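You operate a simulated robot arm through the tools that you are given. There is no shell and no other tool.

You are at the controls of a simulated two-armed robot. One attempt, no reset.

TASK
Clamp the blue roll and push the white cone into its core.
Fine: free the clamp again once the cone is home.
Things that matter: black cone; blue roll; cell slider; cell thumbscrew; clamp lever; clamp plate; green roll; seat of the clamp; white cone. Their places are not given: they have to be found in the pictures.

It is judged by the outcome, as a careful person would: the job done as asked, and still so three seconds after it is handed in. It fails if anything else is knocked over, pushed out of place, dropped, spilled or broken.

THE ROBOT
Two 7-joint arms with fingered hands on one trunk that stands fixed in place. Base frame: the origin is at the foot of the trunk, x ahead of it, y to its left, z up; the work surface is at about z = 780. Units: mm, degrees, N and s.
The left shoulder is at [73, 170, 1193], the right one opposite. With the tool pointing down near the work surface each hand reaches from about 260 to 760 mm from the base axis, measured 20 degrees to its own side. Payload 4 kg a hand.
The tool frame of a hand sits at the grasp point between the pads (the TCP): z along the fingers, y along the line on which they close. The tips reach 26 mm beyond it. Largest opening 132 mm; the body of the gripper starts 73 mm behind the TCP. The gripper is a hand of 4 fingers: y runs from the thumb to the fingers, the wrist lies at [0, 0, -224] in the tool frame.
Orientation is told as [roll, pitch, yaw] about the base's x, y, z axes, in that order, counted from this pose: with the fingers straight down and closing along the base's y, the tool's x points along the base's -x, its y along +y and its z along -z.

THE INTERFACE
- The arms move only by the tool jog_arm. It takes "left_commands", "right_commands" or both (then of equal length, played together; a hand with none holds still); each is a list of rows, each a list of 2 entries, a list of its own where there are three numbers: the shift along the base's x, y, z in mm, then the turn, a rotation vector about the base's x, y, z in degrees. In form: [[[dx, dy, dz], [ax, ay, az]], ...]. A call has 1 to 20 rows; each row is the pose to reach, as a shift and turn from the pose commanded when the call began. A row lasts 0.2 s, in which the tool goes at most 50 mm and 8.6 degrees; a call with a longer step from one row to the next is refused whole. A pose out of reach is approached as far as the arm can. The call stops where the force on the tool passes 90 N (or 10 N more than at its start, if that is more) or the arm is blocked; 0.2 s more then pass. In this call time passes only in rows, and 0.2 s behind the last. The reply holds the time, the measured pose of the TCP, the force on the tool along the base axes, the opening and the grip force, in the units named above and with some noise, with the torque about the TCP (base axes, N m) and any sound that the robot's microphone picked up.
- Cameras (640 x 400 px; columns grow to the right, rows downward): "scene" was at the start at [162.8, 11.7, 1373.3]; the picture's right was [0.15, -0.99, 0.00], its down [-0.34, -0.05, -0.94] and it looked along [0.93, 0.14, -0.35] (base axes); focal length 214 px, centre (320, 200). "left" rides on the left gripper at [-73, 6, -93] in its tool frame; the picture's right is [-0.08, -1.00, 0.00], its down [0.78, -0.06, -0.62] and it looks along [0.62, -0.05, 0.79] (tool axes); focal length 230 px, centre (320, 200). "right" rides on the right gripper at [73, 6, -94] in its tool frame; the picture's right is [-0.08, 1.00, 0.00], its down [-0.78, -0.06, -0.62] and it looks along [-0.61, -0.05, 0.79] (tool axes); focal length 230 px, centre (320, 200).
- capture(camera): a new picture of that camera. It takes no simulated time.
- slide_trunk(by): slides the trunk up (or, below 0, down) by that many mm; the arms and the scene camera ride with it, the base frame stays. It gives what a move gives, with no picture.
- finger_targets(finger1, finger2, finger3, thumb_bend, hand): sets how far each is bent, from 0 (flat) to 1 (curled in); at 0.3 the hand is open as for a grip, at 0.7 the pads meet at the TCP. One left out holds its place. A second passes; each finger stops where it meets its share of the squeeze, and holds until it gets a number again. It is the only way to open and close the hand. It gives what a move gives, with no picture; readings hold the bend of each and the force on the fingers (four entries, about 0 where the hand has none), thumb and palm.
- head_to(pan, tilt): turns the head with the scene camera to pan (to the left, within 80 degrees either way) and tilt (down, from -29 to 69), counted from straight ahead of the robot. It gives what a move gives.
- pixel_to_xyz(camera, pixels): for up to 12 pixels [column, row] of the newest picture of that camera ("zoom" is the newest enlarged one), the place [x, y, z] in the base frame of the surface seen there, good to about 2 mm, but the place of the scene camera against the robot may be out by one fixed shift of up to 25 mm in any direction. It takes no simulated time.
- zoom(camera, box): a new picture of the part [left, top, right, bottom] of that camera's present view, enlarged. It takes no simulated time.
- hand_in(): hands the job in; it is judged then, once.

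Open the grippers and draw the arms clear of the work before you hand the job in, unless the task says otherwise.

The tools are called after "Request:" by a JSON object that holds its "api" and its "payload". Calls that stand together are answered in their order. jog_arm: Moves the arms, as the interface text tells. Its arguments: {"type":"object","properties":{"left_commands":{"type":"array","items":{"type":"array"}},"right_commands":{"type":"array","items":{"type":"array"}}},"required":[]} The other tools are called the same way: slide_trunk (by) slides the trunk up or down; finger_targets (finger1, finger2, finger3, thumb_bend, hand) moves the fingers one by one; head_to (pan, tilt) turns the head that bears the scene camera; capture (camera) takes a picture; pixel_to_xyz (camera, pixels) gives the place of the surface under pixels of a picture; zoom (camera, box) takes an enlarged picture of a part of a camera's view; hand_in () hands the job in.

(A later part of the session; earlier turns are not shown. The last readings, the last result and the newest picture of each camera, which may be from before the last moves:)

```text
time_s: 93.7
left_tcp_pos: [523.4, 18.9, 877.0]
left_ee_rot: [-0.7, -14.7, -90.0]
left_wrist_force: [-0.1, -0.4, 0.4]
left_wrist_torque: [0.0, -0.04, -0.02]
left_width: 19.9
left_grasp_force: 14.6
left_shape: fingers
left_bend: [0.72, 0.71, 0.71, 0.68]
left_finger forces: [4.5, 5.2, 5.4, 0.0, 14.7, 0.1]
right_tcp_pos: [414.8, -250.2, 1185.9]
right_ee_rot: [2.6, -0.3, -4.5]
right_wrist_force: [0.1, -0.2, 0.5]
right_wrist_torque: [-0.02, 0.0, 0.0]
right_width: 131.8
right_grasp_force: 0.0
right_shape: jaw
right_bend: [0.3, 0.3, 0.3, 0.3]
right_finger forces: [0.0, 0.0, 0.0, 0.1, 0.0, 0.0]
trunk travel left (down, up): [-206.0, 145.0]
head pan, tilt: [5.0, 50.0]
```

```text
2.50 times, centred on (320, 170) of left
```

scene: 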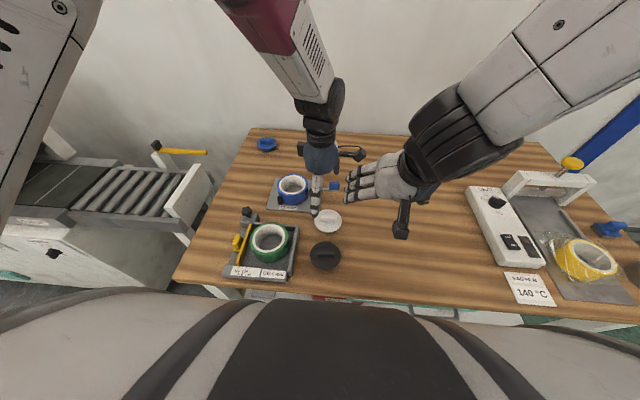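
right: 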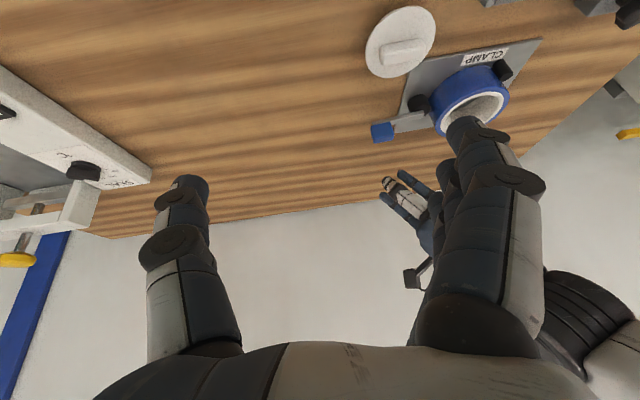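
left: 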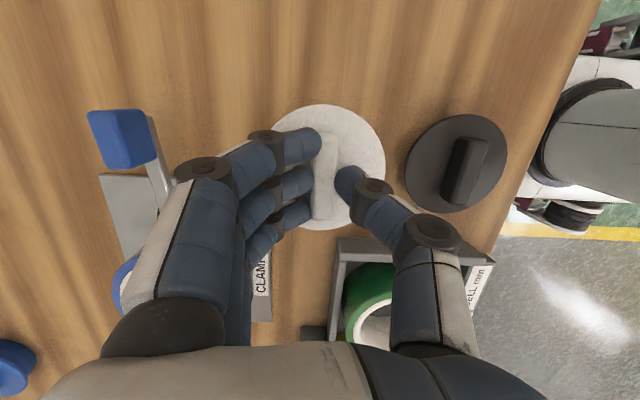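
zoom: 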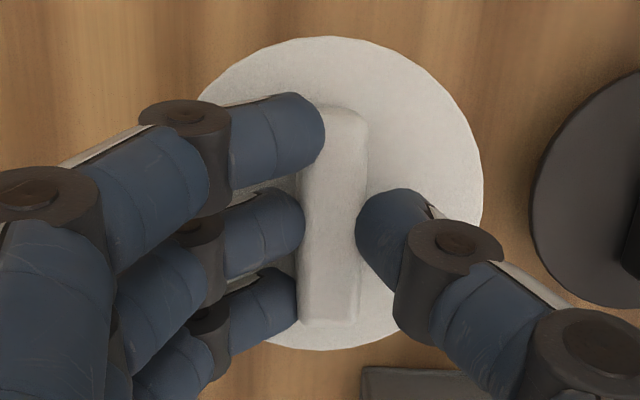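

The cone is level within 2° and centred at TCP+(−0.5,−3.5). I'll raise it 45 mm and carry it over the roll, whose centre is ≈(639,142.3).

Request:
{"api": "jog_arm", "payload": {"left_commands": [[[0, 0, 22], [0, 0, 0]], [[0, 0, 45], [0, 0, 0]], [[10, 20, 48], [0, 0, 0]], [[25, 42, 48], [0, 0, 0]], [[45, 65, 48], [0, 0, 0]], [[65, 85, 48], [0, 0, 0]], [[85, 105, 48], [0, 0, 0]], [[102, 118, 48], [0, 0, 0]], [[116, 127, 48], [0, 0, 0]]]}}

Request:
{"api": "capture", "payload": {"camera": "left"}}

Request:
{"api": "zoom", "payload": {"camera": "scene", "box": [260, 130, 350, 220]}}

```text
time_s: 95.7
left_tcp_pos: [640.9, 145.9, 924.1]
left_ee_rot: [-0.8, -14.7, -90.1]
left_wrist_force: [-1.1, 0.1, -0.8]
left_wrist_torque: [-0.01, 0.01, 0.03]
left_width: 19.9
left_grasp_force: 14.9
left_shape: fingers
left_bend: [0.72, 0.71, 0.72, 0.68]
left_finger forces: [4.2, 5.4, 5.3, 0.0, 14.8, 0.0]
right_tcp_pos: [416.1, -249.1, 1186.3]
right_ee_rot: [2.7, -0.1, -4.5]
right_wrist_force: [-0.3, 0.3, 0.2]
right_wrist_torque: [0.0, 0.01, 0.01]
right_width: 132.0
right_grasp_force: 0.1
right_shape: jaw
right_bend: [0.3, 0.3, 0.3, 0.3]
right_finger forces: [0.0, 0.1, 0.1, 0.0, 0.0, 0.1]
trunk travel left (down, up): [-206.0, 145.0]
head pan, tilt: [5.0, 50.0]
```

```text
taken
```

left: 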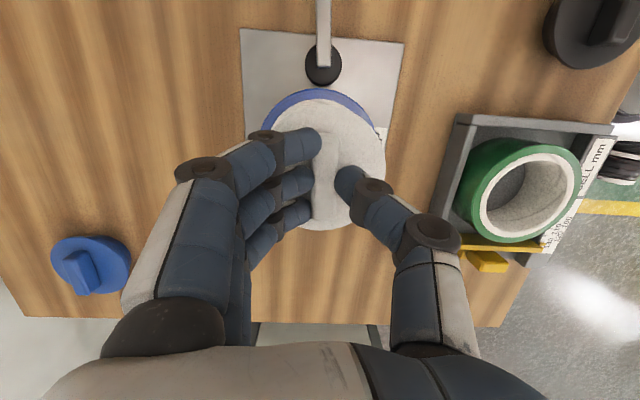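

```text
4.44 times, centred on (305, 175) of scene
```

zoom: 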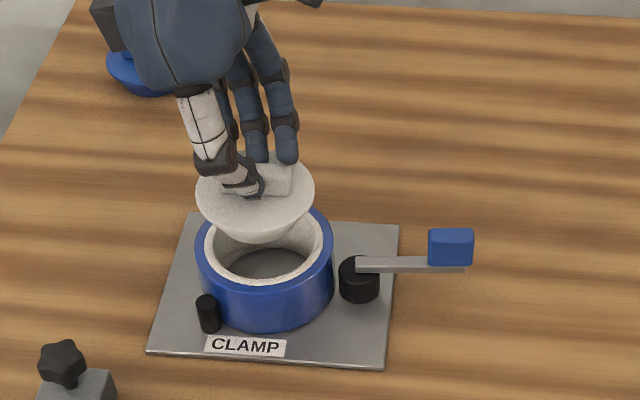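

Cone and roll are aligned within ~2 mm. I'll lower in steps while watching the force.

Request:
{"api": "jog_arm", "payload": {"left_commands": [[[-1.4, 0, -10], [0, 0, 0]], [[-1.4, 0, -20], [0, 0, 0]], [[-1.4, 0, -30], [0, 0, 0]], [[-1.4, 0, -38], [0, 0, 0]]]}}

Request:
{"api": "zoom", "payload": {"camera": "scene", "box": [260, 140, 340, 220]}}

Request:
{"api": "capture", "payload": {"camera": "left"}}

```text
time_s: 96.7
left_tcp_pos: [638.3, 145.0, 885.0]
left_ee_rot: [-0.8, -14.7, -90.1]
left_wrist_force: [0.2, 0.4, -0.2]
left_wrist_torque: [-0.02, -0.01, 0.01]
left_width: 19.6
left_grasp_force: 14.7
left_shape: fingers
left_bend: [0.72, 0.71, 0.72, 0.68]
left_finger forces: [4.0, 5.5, 5.2, 0.0, 14.7, 0.1]
right_tcp_pos: [415.0, -251.4, 1185.7]
right_ee_rot: [2.6, 0.0, -4.6]
right_wrist_force: [0.5, 0.3, -0.1]
right_wrist_torque: [0.02, 0.0, -0.02]
right_width: 132.0
right_grasp_force: 0.0
right_shape: jaw
right_bend: [0.3, 0.3, 0.3, 0.3]
right_finger forces: [0.0, 0.0, 0.0, 0.0, 0.1, 0.0]
trunk travel left (down, up): [-206.0, 145.0]
head pan, tilt: [5.0, 50.0]
```

```text
5.00 times, centred on (300, 180) of scene
```

zoom: 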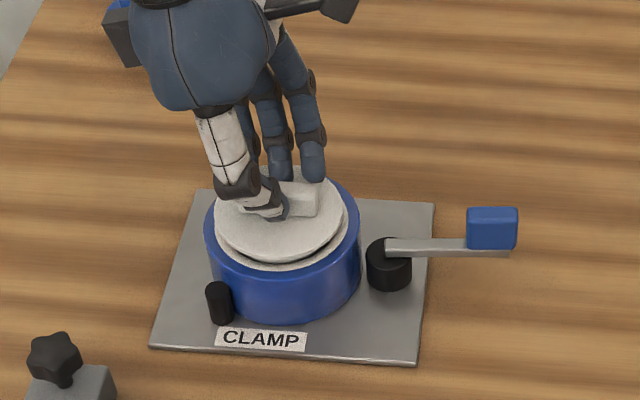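

```text
taken
```

left: 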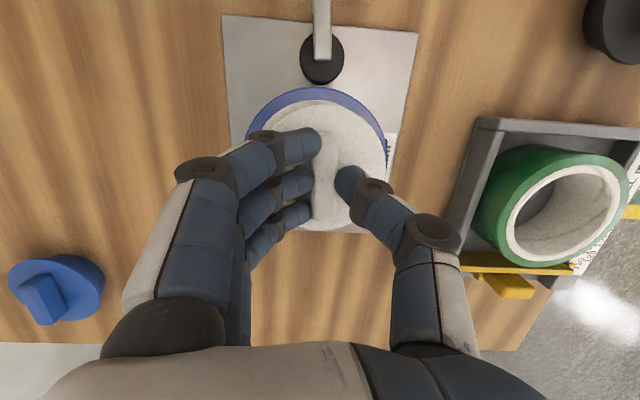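

The cone is entering the core centred and without contact. Continuing down in small steps.

Request:
{"api": "jog_arm", "payload": {"left_commands": [[[0, 0, -3], [0, 0, 0]], [[0, 0, -6], [0, 0, 0]], [[0, 0, -9], [0, 0, 0]]]}}

```text
time_s: 97.5
left_tcp_pos: [639.2, 146.5, 877.2]
left_ee_rot: [-0.8, -14.7, -90.0]
left_wrist_force: [1.1, -1.4, 0.3]
left_wrist_torque: [-0.01, -0.03, -0.01]
left_width: 19.9
left_grasp_force: 14.8
left_shape: fingers
left_bend: [0.72, 0.71, 0.72, 0.68]
left_finger forces: [4.2, 5.5, 5.5, 0.0, 14.3, 0.1]
right_tcp_pos: [414.7, -250.3, 1186.5]
right_ee_rot: [2.6, -0.1, -4.6]
right_wrist_force: [-0.4, -0.1, -0.3]
right_wrist_torque: [-0.02, 0.02, -0.02]
right_width: 131.8
right_grasp_force: 0.1
right_shape: jaw
right_bend: [0.3, 0.3, 0.3, 0.3]
right_finger forces: [0.0, 0.0, 0.1, 0.0, 0.0, 0.0]
trunk travel left (down, up): [-206.0, 145.0]
head pan, tilt: [5.0, 50.0]
```

No contact yet; flange top is ≈841, roll top 834. Down a few more millimetres.

Request:
{"api": "jog_arm", "payload": {"left_commands": [[[-0.5, -0.5, -2], [0, 0, 0]], [[-0.5, -0.5, -4], [0, 0, 0]]]}}

Request:
{"api": "zoom", "payload": {"camera": "scene", "box": [260, 140, 340, 220]}}

```text
time_s: 98.1
left_tcp_pos: [638.6, 145.7, 873.7]
left_ee_rot: [-0.5, -14.7, -90.0]
left_wrist_force: [4.4, 1.2, 6.4]
left_wrist_torque: [-0.23, -0.13, 0.06]
left_width: 19.7
left_grasp_force: 16.9
left_shape: fingers
left_bend: [0.73, 0.71, 0.72, 0.68]
left_finger forces: [9.7, 6.0, 5.7, 0.1, 12.8, 0.0]
right_tcp_pos: [414.7, -250.6, 1186.4]
right_ee_rot: [2.6, -0.1, -4.5]
right_wrist_force: [0.3, -0.2, 0.2]
right_wrist_torque: [0.0, 0.0, 0.0]
right_width: 131.6
right_grasp_force: 0.0
right_shape: jaw
right_bend: [0.3, 0.3, 0.3, 0.3]
right_finger forces: [0.1, 0.0, 0.1, 0.0, 0.0, 0.0]
trunk travel left (down, up): [-206.0, 145.0]
head pan, tilt: [5.0, 50.0]
```

```text
5.00 times, centred on (300, 180) of scene
```

zoom: 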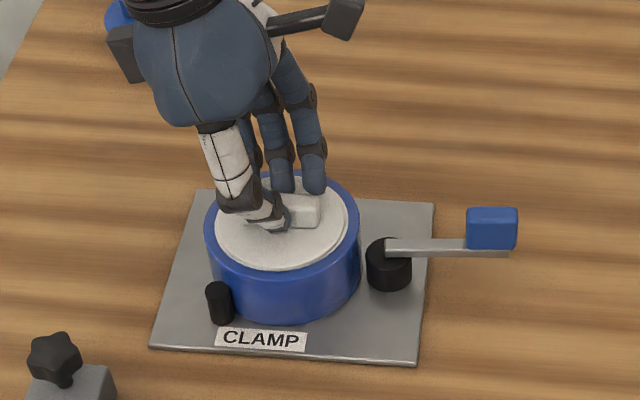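

First contact (6 N), and the flange is close to the rim. I'll press a bit further while gripping.

Request:
{"api": "jog_arm", "payload": {"left_commands": [[[0, 0, -2], [0, 0, 0]], [[0, 0, -4], [0, 0, 0]]]}}

```text
time_s: 98.7
left_tcp_pos: [639.2, 145.5, 872.6]
left_ee_rot: [-0.4, -14.8, -90.0]
left_wrist_force: [7.2, 3.2, 21.9]
left_wrist_torque: [-0.38, -0.14, 0.13]
left_width: 19.7
left_grasp_force: 24.1
left_shape: fingers
left_bend: [0.74, 0.72, 0.72, 0.68]
left_finger forces: [19.7, 6.7, 5.9, 0.1, 15.9, 0.0]
right_tcp_pos: [413.9, -249.4, 1186.9]
right_ee_rot: [2.6, -0.2, -4.6]
right_wrist_force: [0.1, -0.1, -0.5]
right_wrist_torque: [-0.02, -0.01, 0.0]
right_width: 131.9
right_grasp_force: 0.1
right_shape: jaw
right_bend: [0.3, 0.3, 0.3, 0.3]
right_finger forces: [0.1, 0.0, 0.0, 0.0, 0.2, 0.0]
trunk travel left (down, up): [-206.0, 145.0]
head pan, tilt: [5.0, 50.0]
```

Resistance grows (22 N) with little travel. I'll ease off, open the hand, rise, and see how deep the cone sits before pushing with a fist.

Request:
{"api": "jog_arm", "payload": {"left_commands": [[[0, 0, 4], [0, 0, 0]]]}}

Request:
{"api": "finger_targets", "payload": {"hand": "left", "finger1": 0.54, "finger2": 0.54, "finger3": 0.54, "thumb_bend": 0.54}}

Request:
{"api": "jog_arm", "payload": {"left_commands": [[[0, 0, 15], [0, 0, 0]], [[0, 5, 40], [0, 0, 0]], [[0, 20, 70], [4, 0, 0]], [[0, 35, 90], [8, 0, 0]], [[0, 45, 100], [15, 0, 0]]]}}

Request:
{"api": "capture", "payload": {"camera": "left"}}

Request:
{"api": "zoom", "payload": {"camera": "scene", "box": [260, 140, 340, 220]}}

```text
time_s: 99.1
left_tcp_pos: [638.0, 145.8, 872.1]
left_ee_rot: [-0.8, -14.8, -90.1]
left_wrist_force: [9.2, 3.0, 11.3]
left_wrist_torque: [-0.3, -0.25, 0.08]
left_width: 19.9
left_grasp_force: 20.5
left_shape: fingers
left_bend: [0.74, 0.72, 0.72, 0.68]
left_finger forces: [15.6, 6.9, 6.2, 0.0, 12.1, 0.0]
right_tcp_pos: [415.3, -250.2, 1186.2]
right_ee_rot: [2.6, -0.2, -4.4]
right_wrist_force: [-0.2, 0.8, -0.6]
right_wrist_torque: [0.02, 0.01, -0.03]
right_width: 131.8
right_grasp_force: 0.0
right_shape: jaw
right_bend: [0.3, 0.3, 0.3, 0.3]
right_finger forces: [0.0, 0.0, 0.1, 0.0, 0.0, 0.0]
trunk travel left (down, up): [-206.0, 145.0]
head pan, tilt: [5.0, 50.0]
```

```text
time_s: 100.1
left_tcp_pos: [637.6, 146.4, 874.5]
left_ee_rot: [-0.7, -14.6, -89.9]
left_wrist_force: [-1.9, -0.4, 8.9]
left_wrist_torque: [0.18, -0.12, 0.02]
left_width: 56.8
left_grasp_force: 4.8
left_shape: fingers
left_bend: [0.54, 0.54, 0.68, 0.54]
left_finger forces: [0.1, 0.0, 8.9, 0.0, 0.0, 0.0]
right_tcp_pos: [414.2, -250.4, 1185.9]
right_ee_rot: [2.7, -0.2, -4.5]
right_wrist_force: [0.5, -0.6, 0.5]
right_wrist_torque: [0.03, -0.02, 0.0]
right_width: 132.1
right_grasp_force: 0.0
right_shape: jaw
right_bend: [0.3, 0.3, 0.3, 0.3]
right_finger forces: [0.1, 0.1, 0.0, 0.0, 0.0, 0.0]
trunk travel left (down, up): [-206.0, 145.0]
head pan, tilt: [5.0, 50.0]
```

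```text
time_s: 101.3
left_tcp_pos: [637.9, 189.6, 973.1]
left_ee_rot: [-0.7, 0.4, -89.9]
left_wrist_force: [0.0, 0.7, 0.4]
left_wrist_torque: [-0.01, -0.02, 0.01]
left_width: 57.0
left_grasp_force: 0.1
left_shape: fingers
left_bend: [0.54, 0.54, 0.54, 0.54]
left_finger forces: [0.0, 0.1, 0.1, 0.0, 0.0, 0.0]
right_tcp_pos: [414.1, -250.2, 1186.9]
right_ee_rot: [2.7, -0.1, -4.5]
right_wrist_force: [0.4, 0.1, -0.9]
right_wrist_torque: [-0.01, 0.04, -0.01]
right_width: 132.0
right_grasp_force: 0.1
right_shape: jaw
right_bend: [0.3, 0.3, 0.3, 0.3]
right_finger forces: [0.0, 0.1, 0.0, 0.0, 0.0, 0.1]
trunk travel left (down, up): [-206.0, 145.0]
head pan, tilt: [5.0, 50.0]
```

```text
taken
```

left: 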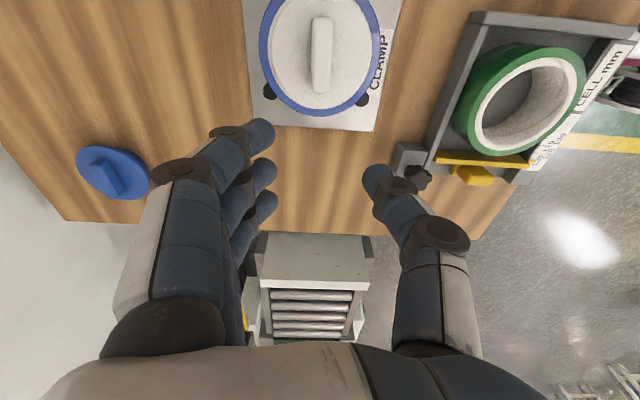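

```text
5.00 times, centred on (300, 180) of scene
```

zoom: 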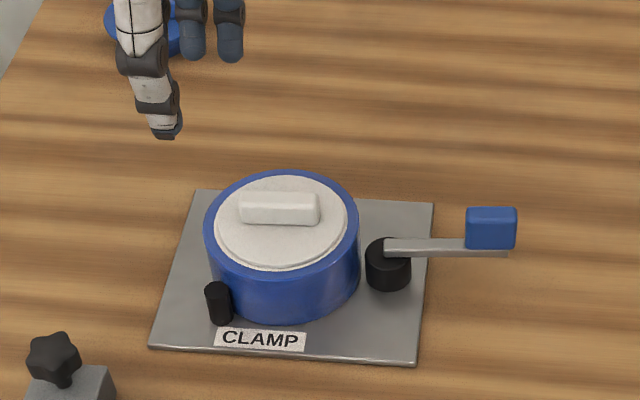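

The cone sits in the core, looking nearly flush. I'll measure the flange height against the rim.

Request:
{"api": "pixel_to_xyz", "payload": {"camera": "left", "pixels": [[290, 60], [350, 50], [320, 100], [322, 10], [285, 40], [355, 70], [266, 50], [375, 60], [319, 112], [319, 30], [321, 80]]}}

Request:
{"api": "zoom", "payload": {"camera": "left", "box": [240, 0, 400, 140]}}

Request:
{"api": "zoom", "payload": {"camera": "scene", "box": [275, 168, 325, 208]}}

```text
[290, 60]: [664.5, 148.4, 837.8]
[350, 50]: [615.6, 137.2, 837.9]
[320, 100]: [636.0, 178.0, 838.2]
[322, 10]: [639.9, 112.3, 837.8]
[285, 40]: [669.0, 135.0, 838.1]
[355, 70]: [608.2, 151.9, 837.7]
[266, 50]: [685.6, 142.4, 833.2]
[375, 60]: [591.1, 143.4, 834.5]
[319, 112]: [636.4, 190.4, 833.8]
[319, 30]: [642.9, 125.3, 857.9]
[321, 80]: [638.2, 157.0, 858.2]
```

```text
2.86 times, centred on (320, 70) of left
```

zoom: 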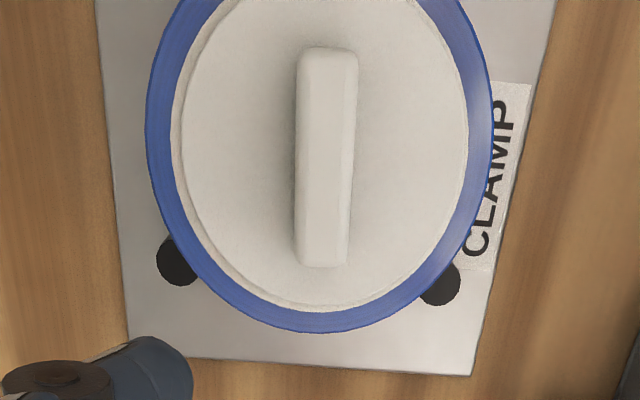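

```text
10.00 times, centred on (300, 188) of scene
```

zoom: 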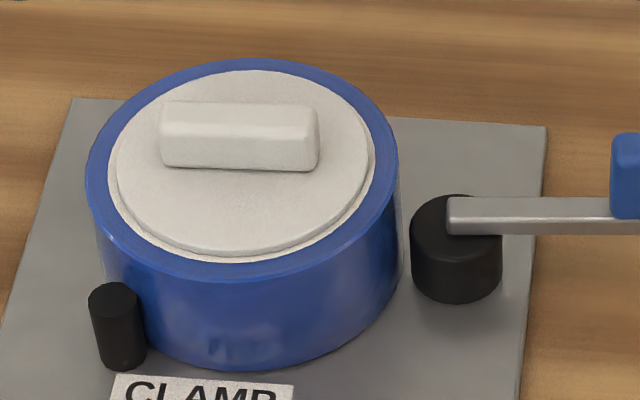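

The flange top is 838 vs rim 834 – still ~4 mm proud. I'll curl the left hand into a full fist to press firmly on the bar, and check its shape first.

Request:
{"api": "finger_targets", "payload": {"hand": "left", "finger1": 1.0, "finger2": 1.0, "finger3": 1.0, "thumb_bend": 0.85}}

Request:
{"api": "capture", "payload": {"camera": "left"}}

Request:
{"api": "zoom", "payload": {"camera": "scene", "box": [230, 90, 350, 210]}}

```text
time_s: 102.3
left_tcp_pos: [639.0, 190.3, 972.4]
left_ee_rot: [-0.7, 0.3, -90.0]
left_wrist_force: [-0.4, 0.6, 0.2]
left_wrist_torque: [0.0, 0.02, -0.01]
left_width: 36.2
left_grasp_force: 0.0
left_shape: fingers
left_bend: [1.0, 0.85, 1.0, 0.81]
left_finger forces: [0.0, 0.0, 0.1, 0.0, 0.0, 0.0]
right_tcp_pos: [415.1, -250.1, 1186.5]
right_ee_rot: [2.6, 0.0, -4.5]
right_wrist_force: [0.7, -0.6, 0.0]
right_wrist_torque: [-0.01, -0.01, 0.0]
right_width: 131.9
right_grasp_force: 0.1
right_shape: jaw
right_bend: [0.3, 0.3, 0.3, 0.3]
right_finger forces: [0.0, 0.1, 0.1, 0.1, 0.0, 0.0]
trunk travel left (down, up): [-206.0, 145.0]
head pan, tilt: [5.0, 50.0]
```

```text
taken
```

left: 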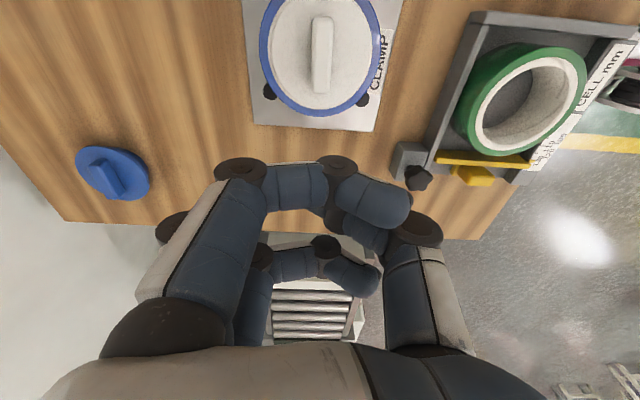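

```text
3.33 times, centred on (290, 150) of scene
```

zoom: 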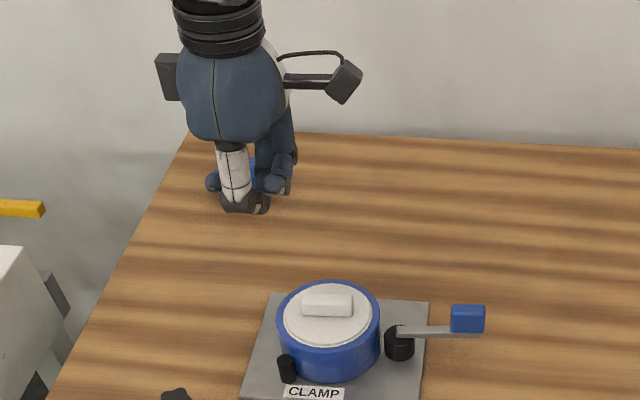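

The curled fingers form a flat set of knuckles. I'll measure their lowest height relative to the TCP.

Request:
{"api": "pixel_to_xyz", "payload": {"camera": "left", "pixels": [[240, 165], [290, 180], [338, 165], [370, 190], [415, 225], [360, 230], [290, 262], [350, 275], [325, 245]]}}

Request:
{"api": "pixel_to_xyz", "payload": {"camera": "scene", "pixels": [[265, 160], [267, 150], [276, 145], [274, 153], [262, 154]]}}

```text
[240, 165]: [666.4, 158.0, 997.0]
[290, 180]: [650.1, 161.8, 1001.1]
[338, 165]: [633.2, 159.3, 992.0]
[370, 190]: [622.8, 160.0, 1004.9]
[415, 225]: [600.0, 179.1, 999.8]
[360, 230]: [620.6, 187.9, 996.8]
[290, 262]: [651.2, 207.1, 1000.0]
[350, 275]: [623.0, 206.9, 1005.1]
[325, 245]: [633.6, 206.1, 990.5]
```

```text
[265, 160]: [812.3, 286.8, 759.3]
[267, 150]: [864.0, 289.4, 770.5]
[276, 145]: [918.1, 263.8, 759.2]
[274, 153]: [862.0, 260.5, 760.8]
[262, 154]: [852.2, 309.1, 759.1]
```

Knuckle undersides are around TCP+8 mm. I'll move over the bar, centred at ≈(640,142) with top z 858, and press down gradually.

Request:
{"api": "jog_arm", "payload": {"left_commands": [[[0, -20, -25], [0, 0, 0]], [[1, -40, -50], [0, 0, 0]], [[1, -48, -75], [0, 0, 0]], [[1, -48, -95], [0, 0, 0]], [[1, -48, -108], [0, 0, 0]]]}}

Request:
{"api": "capture", "payload": {"camera": "left"}}

Request:
{"api": "zoom", "payload": {"camera": "scene", "box": [260, 130, 340, 210]}}

```text
time_s: 103.5
left_tcp_pos: [639.5, 142.0, 866.9]
left_ee_rot: [-0.4, 0.3, -90.0]
left_wrist_force: [-3.4, 2.1, 15.3]
left_wrist_torque: [0.03, -0.1, 0.06]
left_width: 35.3
left_grasp_force: 12.7
left_shape: fingers
left_bend: [1.0, 0.91, 1.0, 0.86]
left_finger forces: [0.0, 0.0, 0.0, 0.1, 25.2, 0.0]
right_tcp_pos: [412.0, -250.9, 1187.2]
right_ee_rot: [2.6, -0.4, -4.5]
right_wrist_force: [0.0, 0.3, -0.2]
right_wrist_torque: [0.0, 0.02, 0.01]
right_width: 132.2
right_grasp_force: 0.2
right_shape: jaw
right_bend: [0.3, 0.3, 0.3, 0.3]
right_finger forces: [0.1, 0.0, 0.1, 0.0, 0.0, 0.0]
trunk travel left (down, up): [-206.0, 145.0]
head pan, tilt: [5.0, 50.0]
```

```text
taken
```

left: 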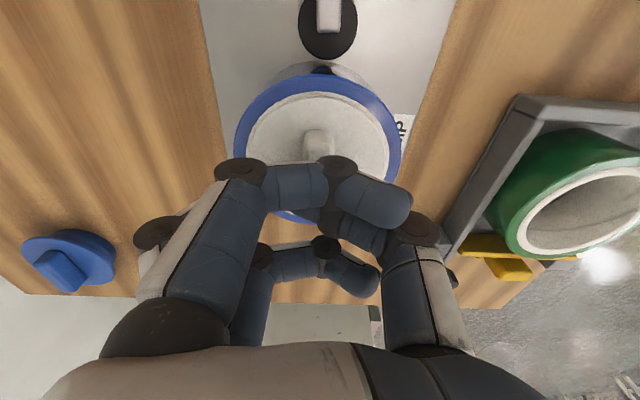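

```text
5.00 times, centred on (300, 170) of scene
```

zoom: 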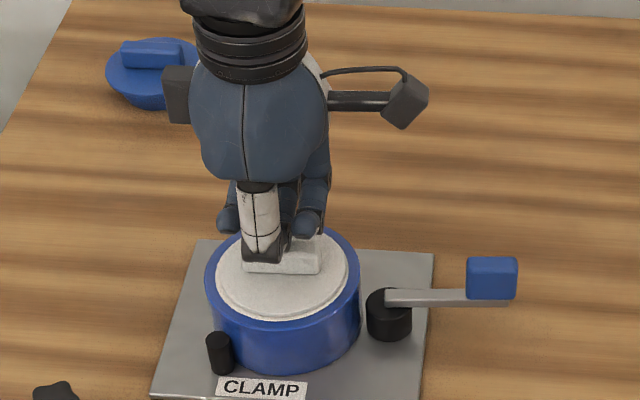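

The thumb has contacted the bar (15 N). I'll continue pressing in small steps, up to about 60–70 N.

Request:
{"api": "jog_arm", "payload": {"left_commands": [[[0, 0, -3], [0, 0, 0]], [[0, 0, -6], [0, 0, 0]], [[0, 0, -9], [0, 0, 0]]]}}

Request:
{"api": "zoom", "payload": {"camera": "scene", "box": [260, 130, 340, 210]}}

```text
time_s: 104.3
left_tcp_pos: [639.4, 142.2, 858.6]
left_ee_rot: [-0.4, 0.3, -90.0]
left_wrist_force: [2.1, 2.3, 24.5]
left_wrist_torque: [0.09, -0.22, 0.05]
left_width: 36.1
left_grasp_force: 17.9
left_shape: fingers
left_bend: [1.0, 0.98, 1.0, 0.88]
left_finger forces: [0.1, 0.0, 0.1, 0.1, 36.3, 0.1]
right_tcp_pos: [412.8, -249.9, 1187.9]
right_ee_rot: [2.6, -0.2, -4.6]
right_wrist_force: [-0.1, -0.4, 0.6]
right_wrist_torque: [-0.03, 0.03, -0.04]
right_width: 131.7
right_grasp_force: 0.1
right_shape: jaw
right_bend: [0.3, 0.3, 0.3, 0.3]
right_finger forces: [0.0, 0.0, 0.0, 0.0, 0.0, 0.0]
trunk travel left (down, up): [-206.0, 145.0]
head pan, tilt: [5.0, 50.0]
```

```text
5.00 times, centred on (300, 170) of scene
```

zoom: 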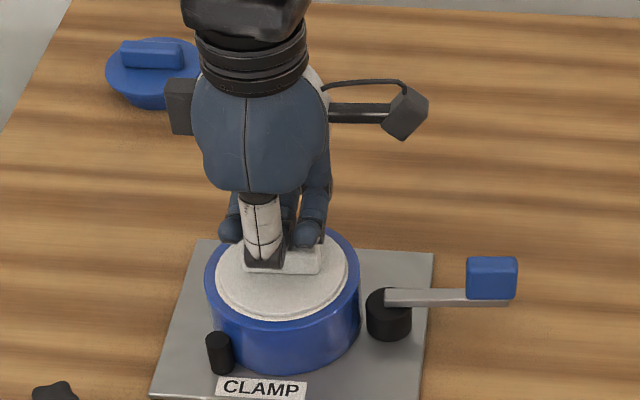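

The thumb is the weak contact and just bends. I'll rise, swing the thumb out of the way (outside the roll), and press with the three curled knuckles instead.

Request:
{"api": "jog_arm", "payload": {"left_commands": [[[0, 0, 15], [0, 0, 0]], [[0, 0, 35], [0, 0, 0]], [[0, 0, 55], [0, 0, 0]]]}}

Request:
{"api": "finger_targets", "payload": {"hand": "left", "thumb_bend": 0.22}}

Request:
{"api": "finger_targets", "payload": {"hand": "left", "finger1": 1.0, "finger2": 1.0, "finger3": 1.0}}

Request:
{"api": "capture", "payload": {"camera": "left"}}

Request:
{"api": "zoom", "payload": {"camera": "scene", "box": [250, 110, 350, 210]}}

```text
time_s: 105.1
left_tcp_pos: [638.5, 143.8, 910.0]
left_ee_rot: [-0.8, 0.3, -90.0]
left_wrist_force: [0.2, 0.9, 0.2]
left_wrist_torque: [0.0, 0.03, 0.0]
left_width: 36.1
left_grasp_force: 0.0
left_shape: fingers
left_bend: [1.0, 0.94, 1.0, 0.85]
left_finger forces: [0.0, 0.1, 0.1, 0.1, 0.0, 0.0]
right_tcp_pos: [414.6, -249.4, 1186.2]
right_ee_rot: [2.5, -0.2, -4.4]
right_wrist_force: [-0.3, 0.0, 1.0]
right_wrist_torque: [0.01, 0.01, 0.02]
right_width: 132.0
right_grasp_force: 0.0
right_shape: jaw
right_bend: [0.3, 0.3, 0.3, 0.3]
right_finger forces: [0.1, 0.1, 0.0, 0.0, 0.0, 0.0]
trunk travel left (down, up): [-206.0, 145.0]
head pan, tilt: [5.0, 50.0]
```

```text
time_s: 106.1
left_tcp_pos: [638.8, 142.7, 910.3]
left_ee_rot: [-0.6, 0.3, -90.1]
left_wrist_force: [1.4, 0.1, 0.0]
left_wrist_torque: [0.0, 0.02, -0.01]
left_width: 64.0
left_grasp_force: 0.1
left_shape: fingers
left_bend: [1.0, 1.0, 1.0, 0.22]
left_finger forces: [0.1, 0.0, 0.1, 0.0, 0.1, 0.0]
right_tcp_pos: [414.7, -249.9, 1186.9]
right_ee_rot: [2.6, -0.1, -4.5]
right_wrist_force: [0.3, 0.0, 0.9]
right_wrist_torque: [-0.03, 0.01, 0.01]
right_width: 132.0
right_grasp_force: 0.0
right_shape: jaw
right_bend: [0.3, 0.3, 0.3, 0.3]
right_finger forces: [0.0, 0.0, 0.1, 0.1, 0.0, 0.0]
trunk travel left (down, up): [-206.0, 145.0]
head pan, tilt: [5.0, 50.0]
```

```text
time_s: 107.1
left_tcp_pos: [639.2, 142.7, 910.9]
left_ee_rot: [-0.7, 0.2, -89.9]
left_wrist_force: [0.3, 0.3, 0.0]
left_wrist_torque: [0.01, -0.02, 0.02]
left_width: 64.1
left_grasp_force: 0.2
left_shape: fingers
left_bend: [1.0, 1.0, 1.0, 0.22]
left_finger forces: [0.1, 0.0, 0.0, 0.0, 0.0, 0.1]
right_tcp_pos: [415.2, -249.6, 1186.4]
right_ee_rot: [2.7, -0.1, -4.5]
right_wrist_force: [0.1, -0.3, 1.1]
right_wrist_torque: [0.03, -0.02, 0.01]
right_width: 131.9
right_grasp_force: 0.0
right_shape: jaw
right_bend: [0.3, 0.3, 0.3, 0.3]
right_finger forces: [0.0, 0.0, 0.1, 0.0, 0.1, 0.1]
trunk travel left (down, up): [-206.0, 145.0]
head pan, tilt: [5.0, 50.0]
```

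```text
taken
```

left: 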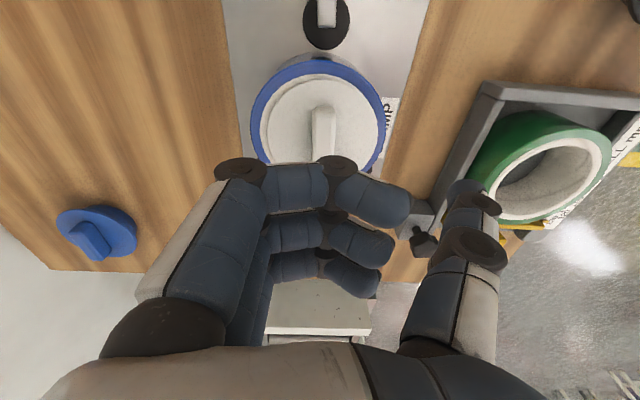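

```text
4.00 times, centred on (300, 160) of scene
```

zoom: 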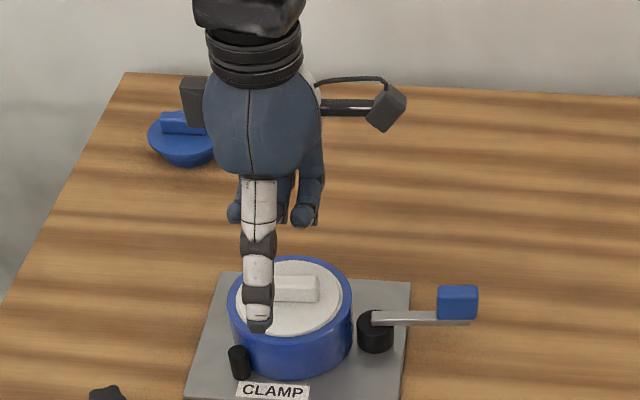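

The thumb hangs outside the roll and the three knuckles are above the bar. Pressing down in steps.

Request:
{"api": "jog_arm", "payload": {"left_commands": [[[1, -1, -18], [0, 0, 0]], [[1, -1, -36], [0, 0, 0]], [[1, -1, -48], [0, 0, 0]], [[1, -1, -54], [0, 0, 0]]]}}

Request:
{"api": "capture", "payload": {"camera": "left"}}

Request:
{"api": "zoom", "payload": {"camera": "scene", "box": [260, 130, 340, 210]}}

```text
time_s: 108.1
left_tcp_pos: [640.5, 142.3, 856.0]
left_ee_rot: [-0.7, 0.3, -89.9]
left_wrist_force: [0.9, 0.6, -0.1]
left_wrist_torque: [0.0, 0.02, 0.0]
left_width: 64.2
left_grasp_force: 0.1
left_shape: fingers
left_bend: [1.0, 1.0, 1.0, 0.22]
left_finger forces: [0.0, 0.0, 0.0, 0.0, 0.1, 0.0]
right_tcp_pos: [414.6, -249.8, 1186.8]
right_ee_rot: [2.7, -0.1, -4.5]
right_wrist_force: [0.9, -0.1, 0.6]
right_wrist_torque: [0.02, 0.03, -0.02]
right_width: 132.0
right_grasp_force: 0.1
right_shape: jaw
right_bend: [0.3, 0.3, 0.3, 0.3]
right_finger forces: [0.0, 0.0, 0.0, 0.0, 0.0, 0.0]
trunk travel left (down, up): [-206.0, 145.0]
head pan, tilt: [5.0, 50.0]
```

```text
taken
```

left: 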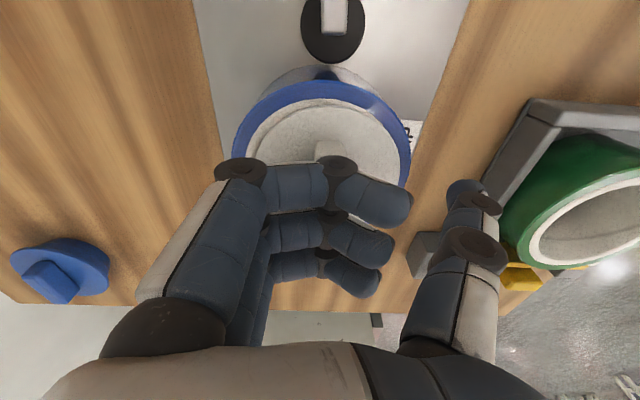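

```text
5.00 times, centred on (300, 170) of scene
```

zoom: 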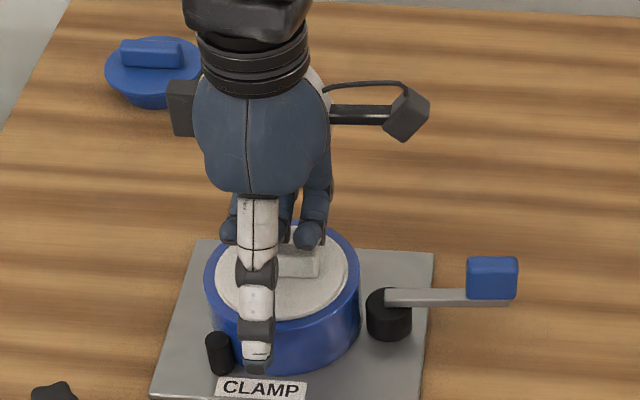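

No contact yet at TCP 856. Continuing down.

Request:
{"api": "jog_arm", "payload": {"left_commands": [[[0, 0, -3], [0, 0, 0]], [[0, 0, -6], [0, 0, 0]], [[0, 0, -9], [0, 0, 0]]]}}

```text
time_s: 108.9
left_tcp_pos: [641.3, 141.8, 848.5]
left_ee_rot: [-0.6, 0.2, -90.0]
left_wrist_force: [1.4, 0.6, 3.1]
left_wrist_torque: [-0.03, -0.01, -0.03]
left_width: 64.1
left_grasp_force: 1.5
left_shape: fingers
left_bend: [1.0, 1.0, 1.0, 0.22]
left_finger forces: [1.5, 0.9, 0.7, 0.0, 0.0, 0.0]
right_tcp_pos: [413.9, -249.2, 1186.1]
right_ee_rot: [2.7, -0.1, -4.5]
right_wrist_force: [0.2, 0.0, 1.2]
right_wrist_torque: [0.03, -0.02, 0.01]
right_width: 131.9
right_grasp_force: 0.0
right_shape: jaw
right_bend: [0.3, 0.3, 0.3, 0.3]
right_finger forces: [0.0, 0.0, 0.0, 0.0, 0.0, 0.0]
trunk travel left (down, up): [-206.0, 145.0]
head pan, tilt: [5.0, 50.0]
```

All three knuckles touch evenly (3 N total). Now pressing harder in small increments.

Request:
{"api": "jog_arm", "payload": {"left_commands": [[[0, 0, -2], [0, 0, 0]], [[0, 0, -4], [0, 0, 0]], [[0, 0, -6], [0, 0, 0]]]}}

```text
time_s: 109.7
left_tcp_pos: [640.5, 141.4, 845.8]
left_ee_rot: [-0.3, 0.3, -90.1]
left_wrist_force: [7.4, -0.1, 27.1]
left_wrist_torque: [0.02, 0.21, 0.03]
left_width: 65.3
left_grasp_force: 13.0
left_shape: fingers
left_bend: [1.0, 1.0, 1.0, 0.22]
left_finger forces: [9.2, 8.7, 8.4, 0.0, 0.0, 0.1]
right_tcp_pos: [413.6, -250.5, 1187.1]
right_ee_rot: [2.6, -0.2, -4.5]
right_wrist_force: [0.6, -0.4, 0.0]
right_wrist_torque: [-0.02, 0.01, -0.01]
right_width: 131.9
right_grasp_force: 0.1
right_shape: jaw
right_bend: [0.3, 0.3, 0.3, 0.3]
right_finger forces: [0.0, 0.0, 0.1, 0.0, 0.0, 0.1]
trunk travel left (down, up): [-206.0, 145.0]
head pan, tilt: [5.0, 50.0]
```

27 N spread evenly. Keep pressing.

Request:
{"api": "jog_arm", "payload": {"left_commands": [[[0, 0, -2], [0, 0, 0]], [[0, 0, -4], [0, 0, 0]]]}}

Request:
{"api": "jog_arm", "payload": {"left_commands": [[[0, 0, -2], [0, 0, 0]], [[0, 0, -3], [0, 0, 0]]]}}

Request:
{"api": "zoom", "payload": {"camera": "scene", "box": [260, 130, 340, 210]}}

```text
time_s: 110.3
left_tcp_pos: [640.2, 141.0, 843.9]
left_ee_rot: [-0.3, 0.3, -89.9]
left_wrist_force: [7.7, 3.7, 41.6]
left_wrist_torque: [0.12, 0.44, -0.05]
left_width: 66.3
left_grasp_force: 20.3
left_shape: fingers
left_bend: [1.0, 1.0, 1.0, 0.22]
left_finger forces: [14.0, 13.6, 13.4, 0.0, 0.1, 0.0]
right_tcp_pos: [412.4, -249.1, 1187.2]
right_ee_rot: [2.7, -0.4, -4.5]
right_wrist_force: [0.2, 0.5, 0.0]
right_wrist_torque: [-0.01, 0.02, 0.02]
right_width: 131.8
right_grasp_force: 0.0
right_shape: jaw
right_bend: [0.3, 0.3, 0.3, 0.3]
right_finger forces: [0.1, 0.0, 0.0, 0.1, 0.0, 0.0]
trunk travel left (down, up): [-206.0, 145.0]
head pan, tilt: [5.0, 50.0]
```

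```text
time_s: 110.9
left_tcp_pos: [640.2, 141.9, 840.9]
left_ee_rot: [0.0, 0.3, -90.0]
left_wrist_force: [9.9, 3.2, 50.9]
left_wrist_torque: [-0.09, 0.55, -0.02]
left_width: 67.2
left_grasp_force: 25.4
left_shape: fingers
left_bend: [1.0, 1.0, 1.0, 0.22]
left_finger forces: [17.3, 16.5, 16.7, 0.0, 0.0, 0.0]
right_tcp_pos: [412.0, -251.1, 1188.7]
right_ee_rot: [2.7, -0.3, -4.5]
right_wrist_force: [0.3, 0.2, 1.2]
right_wrist_torque: [0.03, -0.02, 0.01]
right_width: 132.1
right_grasp_force: 0.0
right_shape: jaw
right_bend: [0.3, 0.3, 0.3, 0.3]
right_finger forces: [0.0, 0.0, 0.1, 0.0, 0.0, 0.1]
trunk travel left (down, up): [-206.0, 145.0]
head pan, tilt: [5.0, 50.0]
```

```text
5.00 times, centred on (300, 170) of scene
```

zoom: 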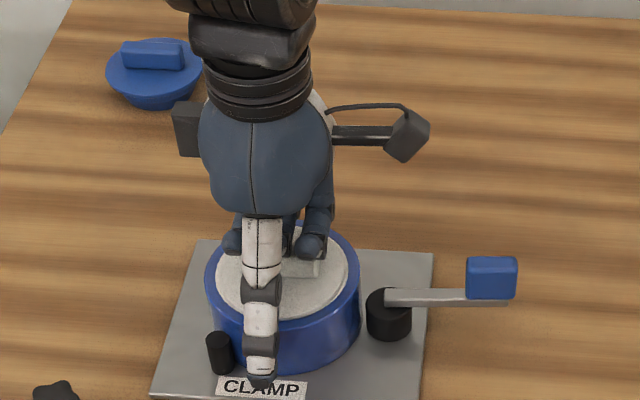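

51 N now. A bit more, then I'll check the depth.

Request:
{"api": "jog_arm", "payload": {"left_commands": [[[0, 0, -2], [0, 0, 0]], [[0, 0, -4], [0, 0, 0]], [[0, 0, -6], [0, 0, 0]]]}}

Request:
{"api": "jog_arm", "payload": {"left_commands": [[[0, 0, 8], [0, 0, 0]], [[0, 0, 20], [0, 0, 0]], [[0, 0, 45], [0, 0, 0]], [[0, 15, 75], [0, 0, 0]], [[0, 35, 105], [0, 0, 0]], [[0, 50, 130], [0, 0, 0]]]}}

Request:
{"api": "capture", "payload": {"camera": "left"}}

Request:
{"api": "zoom", "payload": {"camera": "scene", "box": [275, 168, 325, 208]}}

```text
time_s: 111.7
left_tcp_pos: [642.6, 140.4, 837.1]
left_ee_rot: [0.4, 0.3, -89.9]
left_wrist_force: [11.6, 2.7, 59.0]
left_wrist_torque: [-0.13, 0.53, -0.02]
left_width: 73.2
left_grasp_force: 29.1
left_shape: fingers
left_bend: [1.0, 1.0, 1.0, 0.22]
left_finger forces: [20.7, 19.3, 18.9, 0.1, 0.1, 0.0]
right_tcp_pos: [411.0, -250.3, 1188.2]
right_ee_rot: [2.7, -0.2, -4.5]
right_wrist_force: [0.5, 0.3, 0.8]
right_wrist_torque: [-0.02, 0.0, 0.0]
right_width: 131.8
right_grasp_force: 0.2
right_shape: jaw
right_bend: [0.3, 0.3, 0.3, 0.3]
right_finger forces: [0.1, 0.0, 0.0, 0.0, 0.0, 0.1]
trunk travel left (down, up): [-206.0, 145.0]
head pan, tilt: [5.0, 50.0]
```

```text
time_s: 113.1
left_tcp_pos: [639.9, 190.4, 957.6]
left_ee_rot: [-0.9, 0.3, -90.0]
left_wrist_force: [0.1, -0.4, -0.4]
left_wrist_torque: [0.03, 0.01, 0.0]
left_width: 64.2
left_grasp_force: 0.1
left_shape: fingers
left_bend: [1.0, 1.0, 1.0, 0.22]
left_finger forces: [0.0, 0.0, 0.0, 0.0, 0.1, 0.0]
right_tcp_pos: [413.9, -249.3, 1186.7]
right_ee_rot: [2.7, -0.2, -4.6]
right_wrist_force: [0.0, 0.4, 0.6]
right_wrist_torque: [-0.02, -0.03, -0.02]
right_width: 131.8
right_grasp_force: 0.0
right_shape: jaw
right_bend: [0.3, 0.3, 0.3, 0.3]
right_finger forces: [0.1, 0.1, 0.0, 0.0, 0.0, 0.0]
trunk travel left (down, up): [-206.0, 145.0]
head pan, tilt: [5.0, 50.0]
```

```text
taken
```

left: 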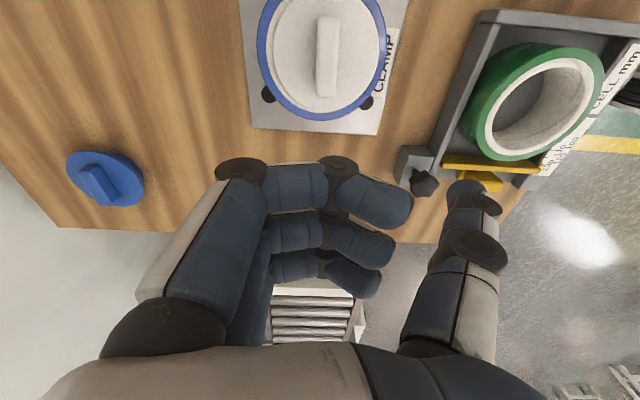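

```text
10.00 times, centred on (300, 188) of scene
```

zoom: 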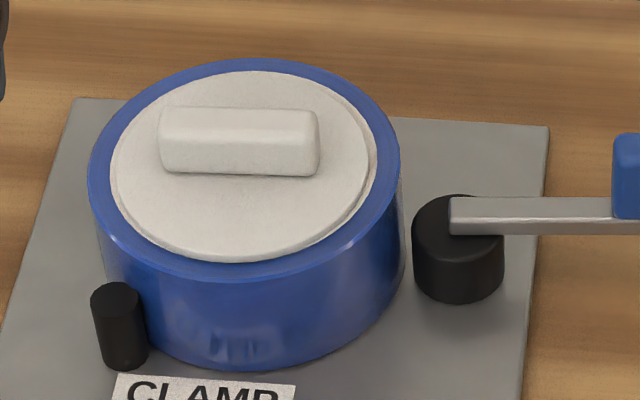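

The cone sank visibly (bar moved from rows 100–170 to 105–177). Measuring heights again.

Request:
{"api": "pixel_to_xyz", "payload": {"camera": "left", "pixels": [[295, 60], [355, 50], [325, 104], [325, 10], [288, 40], [360, 70], [269, 60], [380, 60], [325, 115], [327, 30], [327, 80]]}}

Request:
{"api": "zoom", "payload": {"camera": "left", "box": [240, 0, 400, 140]}}

```text
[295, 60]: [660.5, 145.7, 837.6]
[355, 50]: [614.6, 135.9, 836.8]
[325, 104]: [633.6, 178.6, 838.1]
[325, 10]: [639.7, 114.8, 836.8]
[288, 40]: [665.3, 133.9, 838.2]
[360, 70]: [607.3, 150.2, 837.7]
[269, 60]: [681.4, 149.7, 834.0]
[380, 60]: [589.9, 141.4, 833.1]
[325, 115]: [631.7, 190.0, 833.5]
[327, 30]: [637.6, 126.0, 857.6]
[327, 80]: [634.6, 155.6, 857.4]
```

```text
2.86 times, centred on (320, 70) of left
```

zoom: 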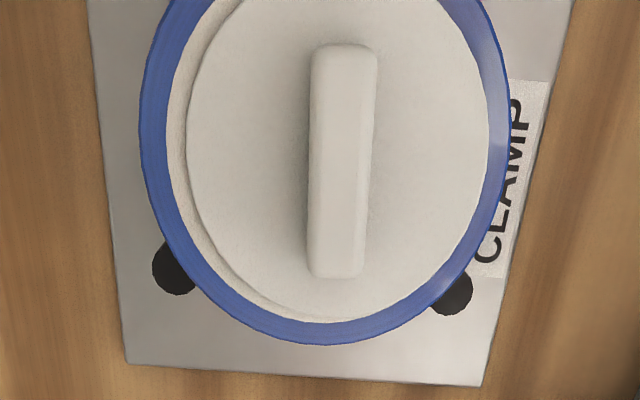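

The flange top is ≈837.5 (rim 833.7) and did not sink further, so it seems to rest on the rim, though it slid ~2.6 mm towards −x. I'll verify from a low angle with the right camera, moving the left hand aside first.

Request:
{"api": "jog_arm", "payload": {"left_commands": [[[-10, 15, 25], [0, 0, 0]], [[-20, 30, 50], [0, 0, 0]], [[-35, 50, 75], [0, 0, 0]], [[-50, 65, 95], [0, 0, 0]]]}}

Request:
{"api": "jog_arm", "payload": {"right_commands": [[[5, 30, -25], [0, 0, 0]], [[10, 60, -50], [0, 0, 0]], [[15, 90, -80], [0, 0, 0]], [[20, 120, -110], [0, 0, 0]], [[25, 150, -140], [0, 0, 0]], [[30, 180, -170], [0, -5, 0]], [[35, 210, -195], [0, -11, 0]], [[40, 235, -215], [0, -17, 0]], [[40, 255, -225], [0, -23, 0]], [[40, 265, -225], [0, -29, 0]]]}}

Request:
{"api": "capture", "payload": {"camera": "right"}}

Request:
{"api": "zoom", "payload": {"camera": "right", "box": [320, 70, 480, 190]}}

```text
time_s: 114.1
left_tcp_pos: [587.9, 255.5, 1053.6]
left_ee_rot: [-0.7, 0.3, -90.1]
left_wrist_force: [-0.8, 0.4, -0.9]
left_wrist_torque: [-0.03, -0.03, -0.01]
left_width: 64.2
left_grasp_force: 0.0
left_shape: fingers
left_bend: [1.0, 1.0, 1.0, 0.22]
left_finger forces: [0.0, 0.0, 0.0, 0.0, 0.0, 0.0]
right_tcp_pos: [414.0, -248.9, 1186.8]
right_ee_rot: [2.5, -0.2, -4.5]
right_wrist_force: [0.0, 0.3, 0.4]
right_wrist_torque: [0.02, -0.01, 0.03]
right_width: 131.8
right_grasp_force: 0.1
right_shape: jaw
right_bend: [0.3, 0.3, 0.3, 0.3]
right_finger forces: [0.1, 0.0, 0.0, 0.0, 0.1, 0.0]
trunk travel left (down, up): [-206.0, 145.0]
head pan, tilt: [5.0, 50.0]
```

```text
time_s: 116.3
left_tcp_pos: [588.6, 256.6, 1054.0]
left_ee_rot: [-0.8, 0.3, -90.0]
left_wrist_force: [-0.2, -0.8, 0.3]
left_wrist_torque: [-0.03, 0.0, 0.02]
left_width: 64.3
left_grasp_force: 0.0
left_shape: fingers
left_bend: [1.0, 1.0, 1.0, 0.22]
left_finger forces: [0.0, 0.0, 0.0, 0.1, 0.0, 0.0]
right_tcp_pos: [461.7, -0.9, 974.9]
right_ee_rot: [7.4, -23.7, -9.5]
right_wrist_force: [0.0, 0.0, -0.6]
right_wrist_torque: [-0.02, 0.0, 0.0]
right_width: 131.9
right_grasp_force: 0.0
right_shape: jaw
right_bend: [0.3, 0.3, 0.3, 0.3]
right_finger forces: [0.0, 0.0, 0.1, 0.0, 0.0, 0.0]
right hand out of reach, approached as far as the arm can: row 9, 10
trunk travel left (down, up): [-206.0, 145.0]
head pan, tilt: [5.0, 50.0]
```

```text
taken
```

right: 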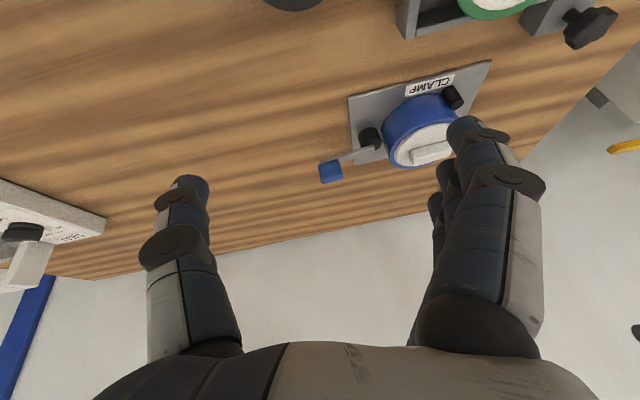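

```text
3.33 times, centred on (400, 130) of right
```

zoom: 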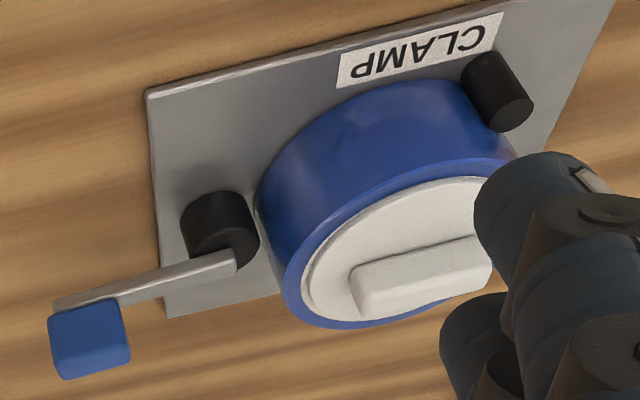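

Request:
{"api": "zoom", "payload": {"camera": "right", "box": [385, 100, 455, 170]}}

```text
5.71 times, centred on (420, 135) of right
```

zoom: 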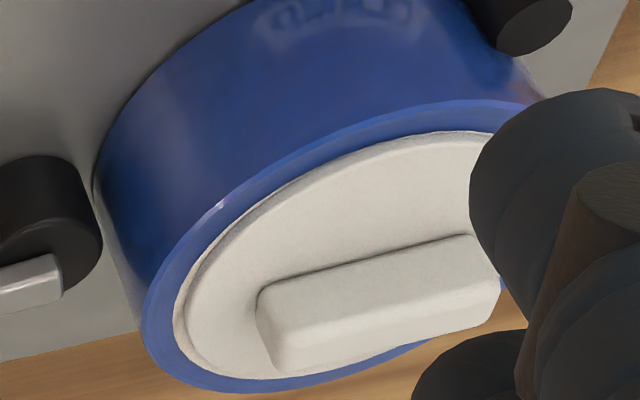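

The flange lies flat on the core ring all round, so the cone is home. It sits ~3–4 mm off-centre, so I'll retract the right arm and then use the left hand to centre it by its bar.

Request:
{"api": "jog_arm", "payload": {"right_commands": [[[-5, -40, 20], [0, 4, 0]], [[-10, -80, 50], [0, 10, 0]], [[-15, -120, 80], [0, 16, 0]], [[-20, -160, 110], [0, 22, 0]], [[-25, -200, 150], [0, 24, 0]], [[-30, -240, 190], [0, 24, 0]]]}}

Request:
{"api": "finger_targets", "payload": {"hand": "left", "finger1": 0.54, "finger2": 0.54, "finger3": 0.54, "thumb_bend": 0.54}}

Request:
{"api": "jog_arm", "payload": {"left_commands": [[[10, -20, -20], [0, 0, 0]], [[20, -45, -45], [0, 0, 0]], [[35, -75, -70], [0, 0, 0]], [[45, -100, -95], [0, 0, 0]], [[50, -114, -120], [0, 0, 0]], [[50, -114, -140], [0, 0, 0]]]}}

Request:
{"api": "capture", "payload": {"camera": "left"}}

```text
refused: row 2 steps farther than a row can; nothing moved
```

```text
time_s: 117.3
left_tcp_pos: [590.0, 256.2, 1053.0]
left_ee_rot: [-0.7, 0.4, -90.0]
left_wrist_force: [0.0, -0.3, 0.0]
left_wrist_torque: [0.0, 0.0, 0.01]
left_width: 57.9
left_grasp_force: 0.0
left_shape: fingers
left_bend: [0.54, 0.54, 0.54, 0.54]
left_finger forces: [0.0, 0.1, 0.0, 0.1, 0.0, 0.0]
right_tcp_pos: [462.9, 1.3, 978.8]
right_ee_rot: [7.6, -24.2, -9.3]
right_wrist_force: [0.5, -0.2, 0.0]
right_wrist_torque: [-0.01, -0.01, -0.01]
right_width: 132.1
right_grasp_force: 0.0
right_shape: jaw
right_bend: [0.3, 0.3, 0.3, 0.3]
right_finger forces: [0.0, 0.1, 0.0, 0.1, 0.0, 0.0]
trunk travel left (down, up): [-206.0, 145.0]
head pan, tilt: [5.0, 50.0]
```

```text
time_s: 118.7
left_tcp_pos: [640.8, 142.3, 913.3]
left_ee_rot: [-0.8, 0.3, -90.0]
left_wrist_force: [-0.4, -0.8, -0.8]
left_wrist_torque: [0.03, 0.02, 0.03]
left_width: 57.8
left_grasp_force: 0.0
left_shape: fingers
left_bend: [0.54, 0.54, 0.54, 0.54]
left_finger forces: [0.0, 0.0, 0.0, 0.0, 0.0, 0.0]
right_tcp_pos: [462.1, 1.2, 980.1]
right_ee_rot: [7.7, -24.3, -9.2]
right_wrist_force: [-0.2, -0.9, 0.6]
right_wrist_torque: [-0.01, 0.0, -0.01]
right_width: 132.1
right_grasp_force: 0.1
right_shape: jaw
right_bend: [0.3, 0.3, 0.3, 0.3]
right_finger forces: [0.1, 0.1, 0.0, 0.0, 0.0, 0.1]
trunk travel left (down, up): [-206.0, 145.0]
head pan, tilt: [5.0, 50.0]
```

```text
taken
```

left: 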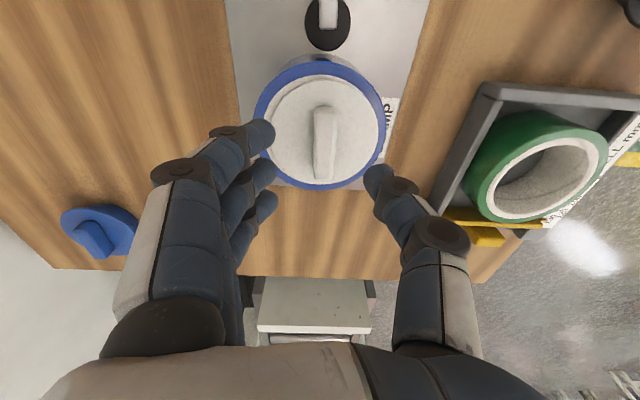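

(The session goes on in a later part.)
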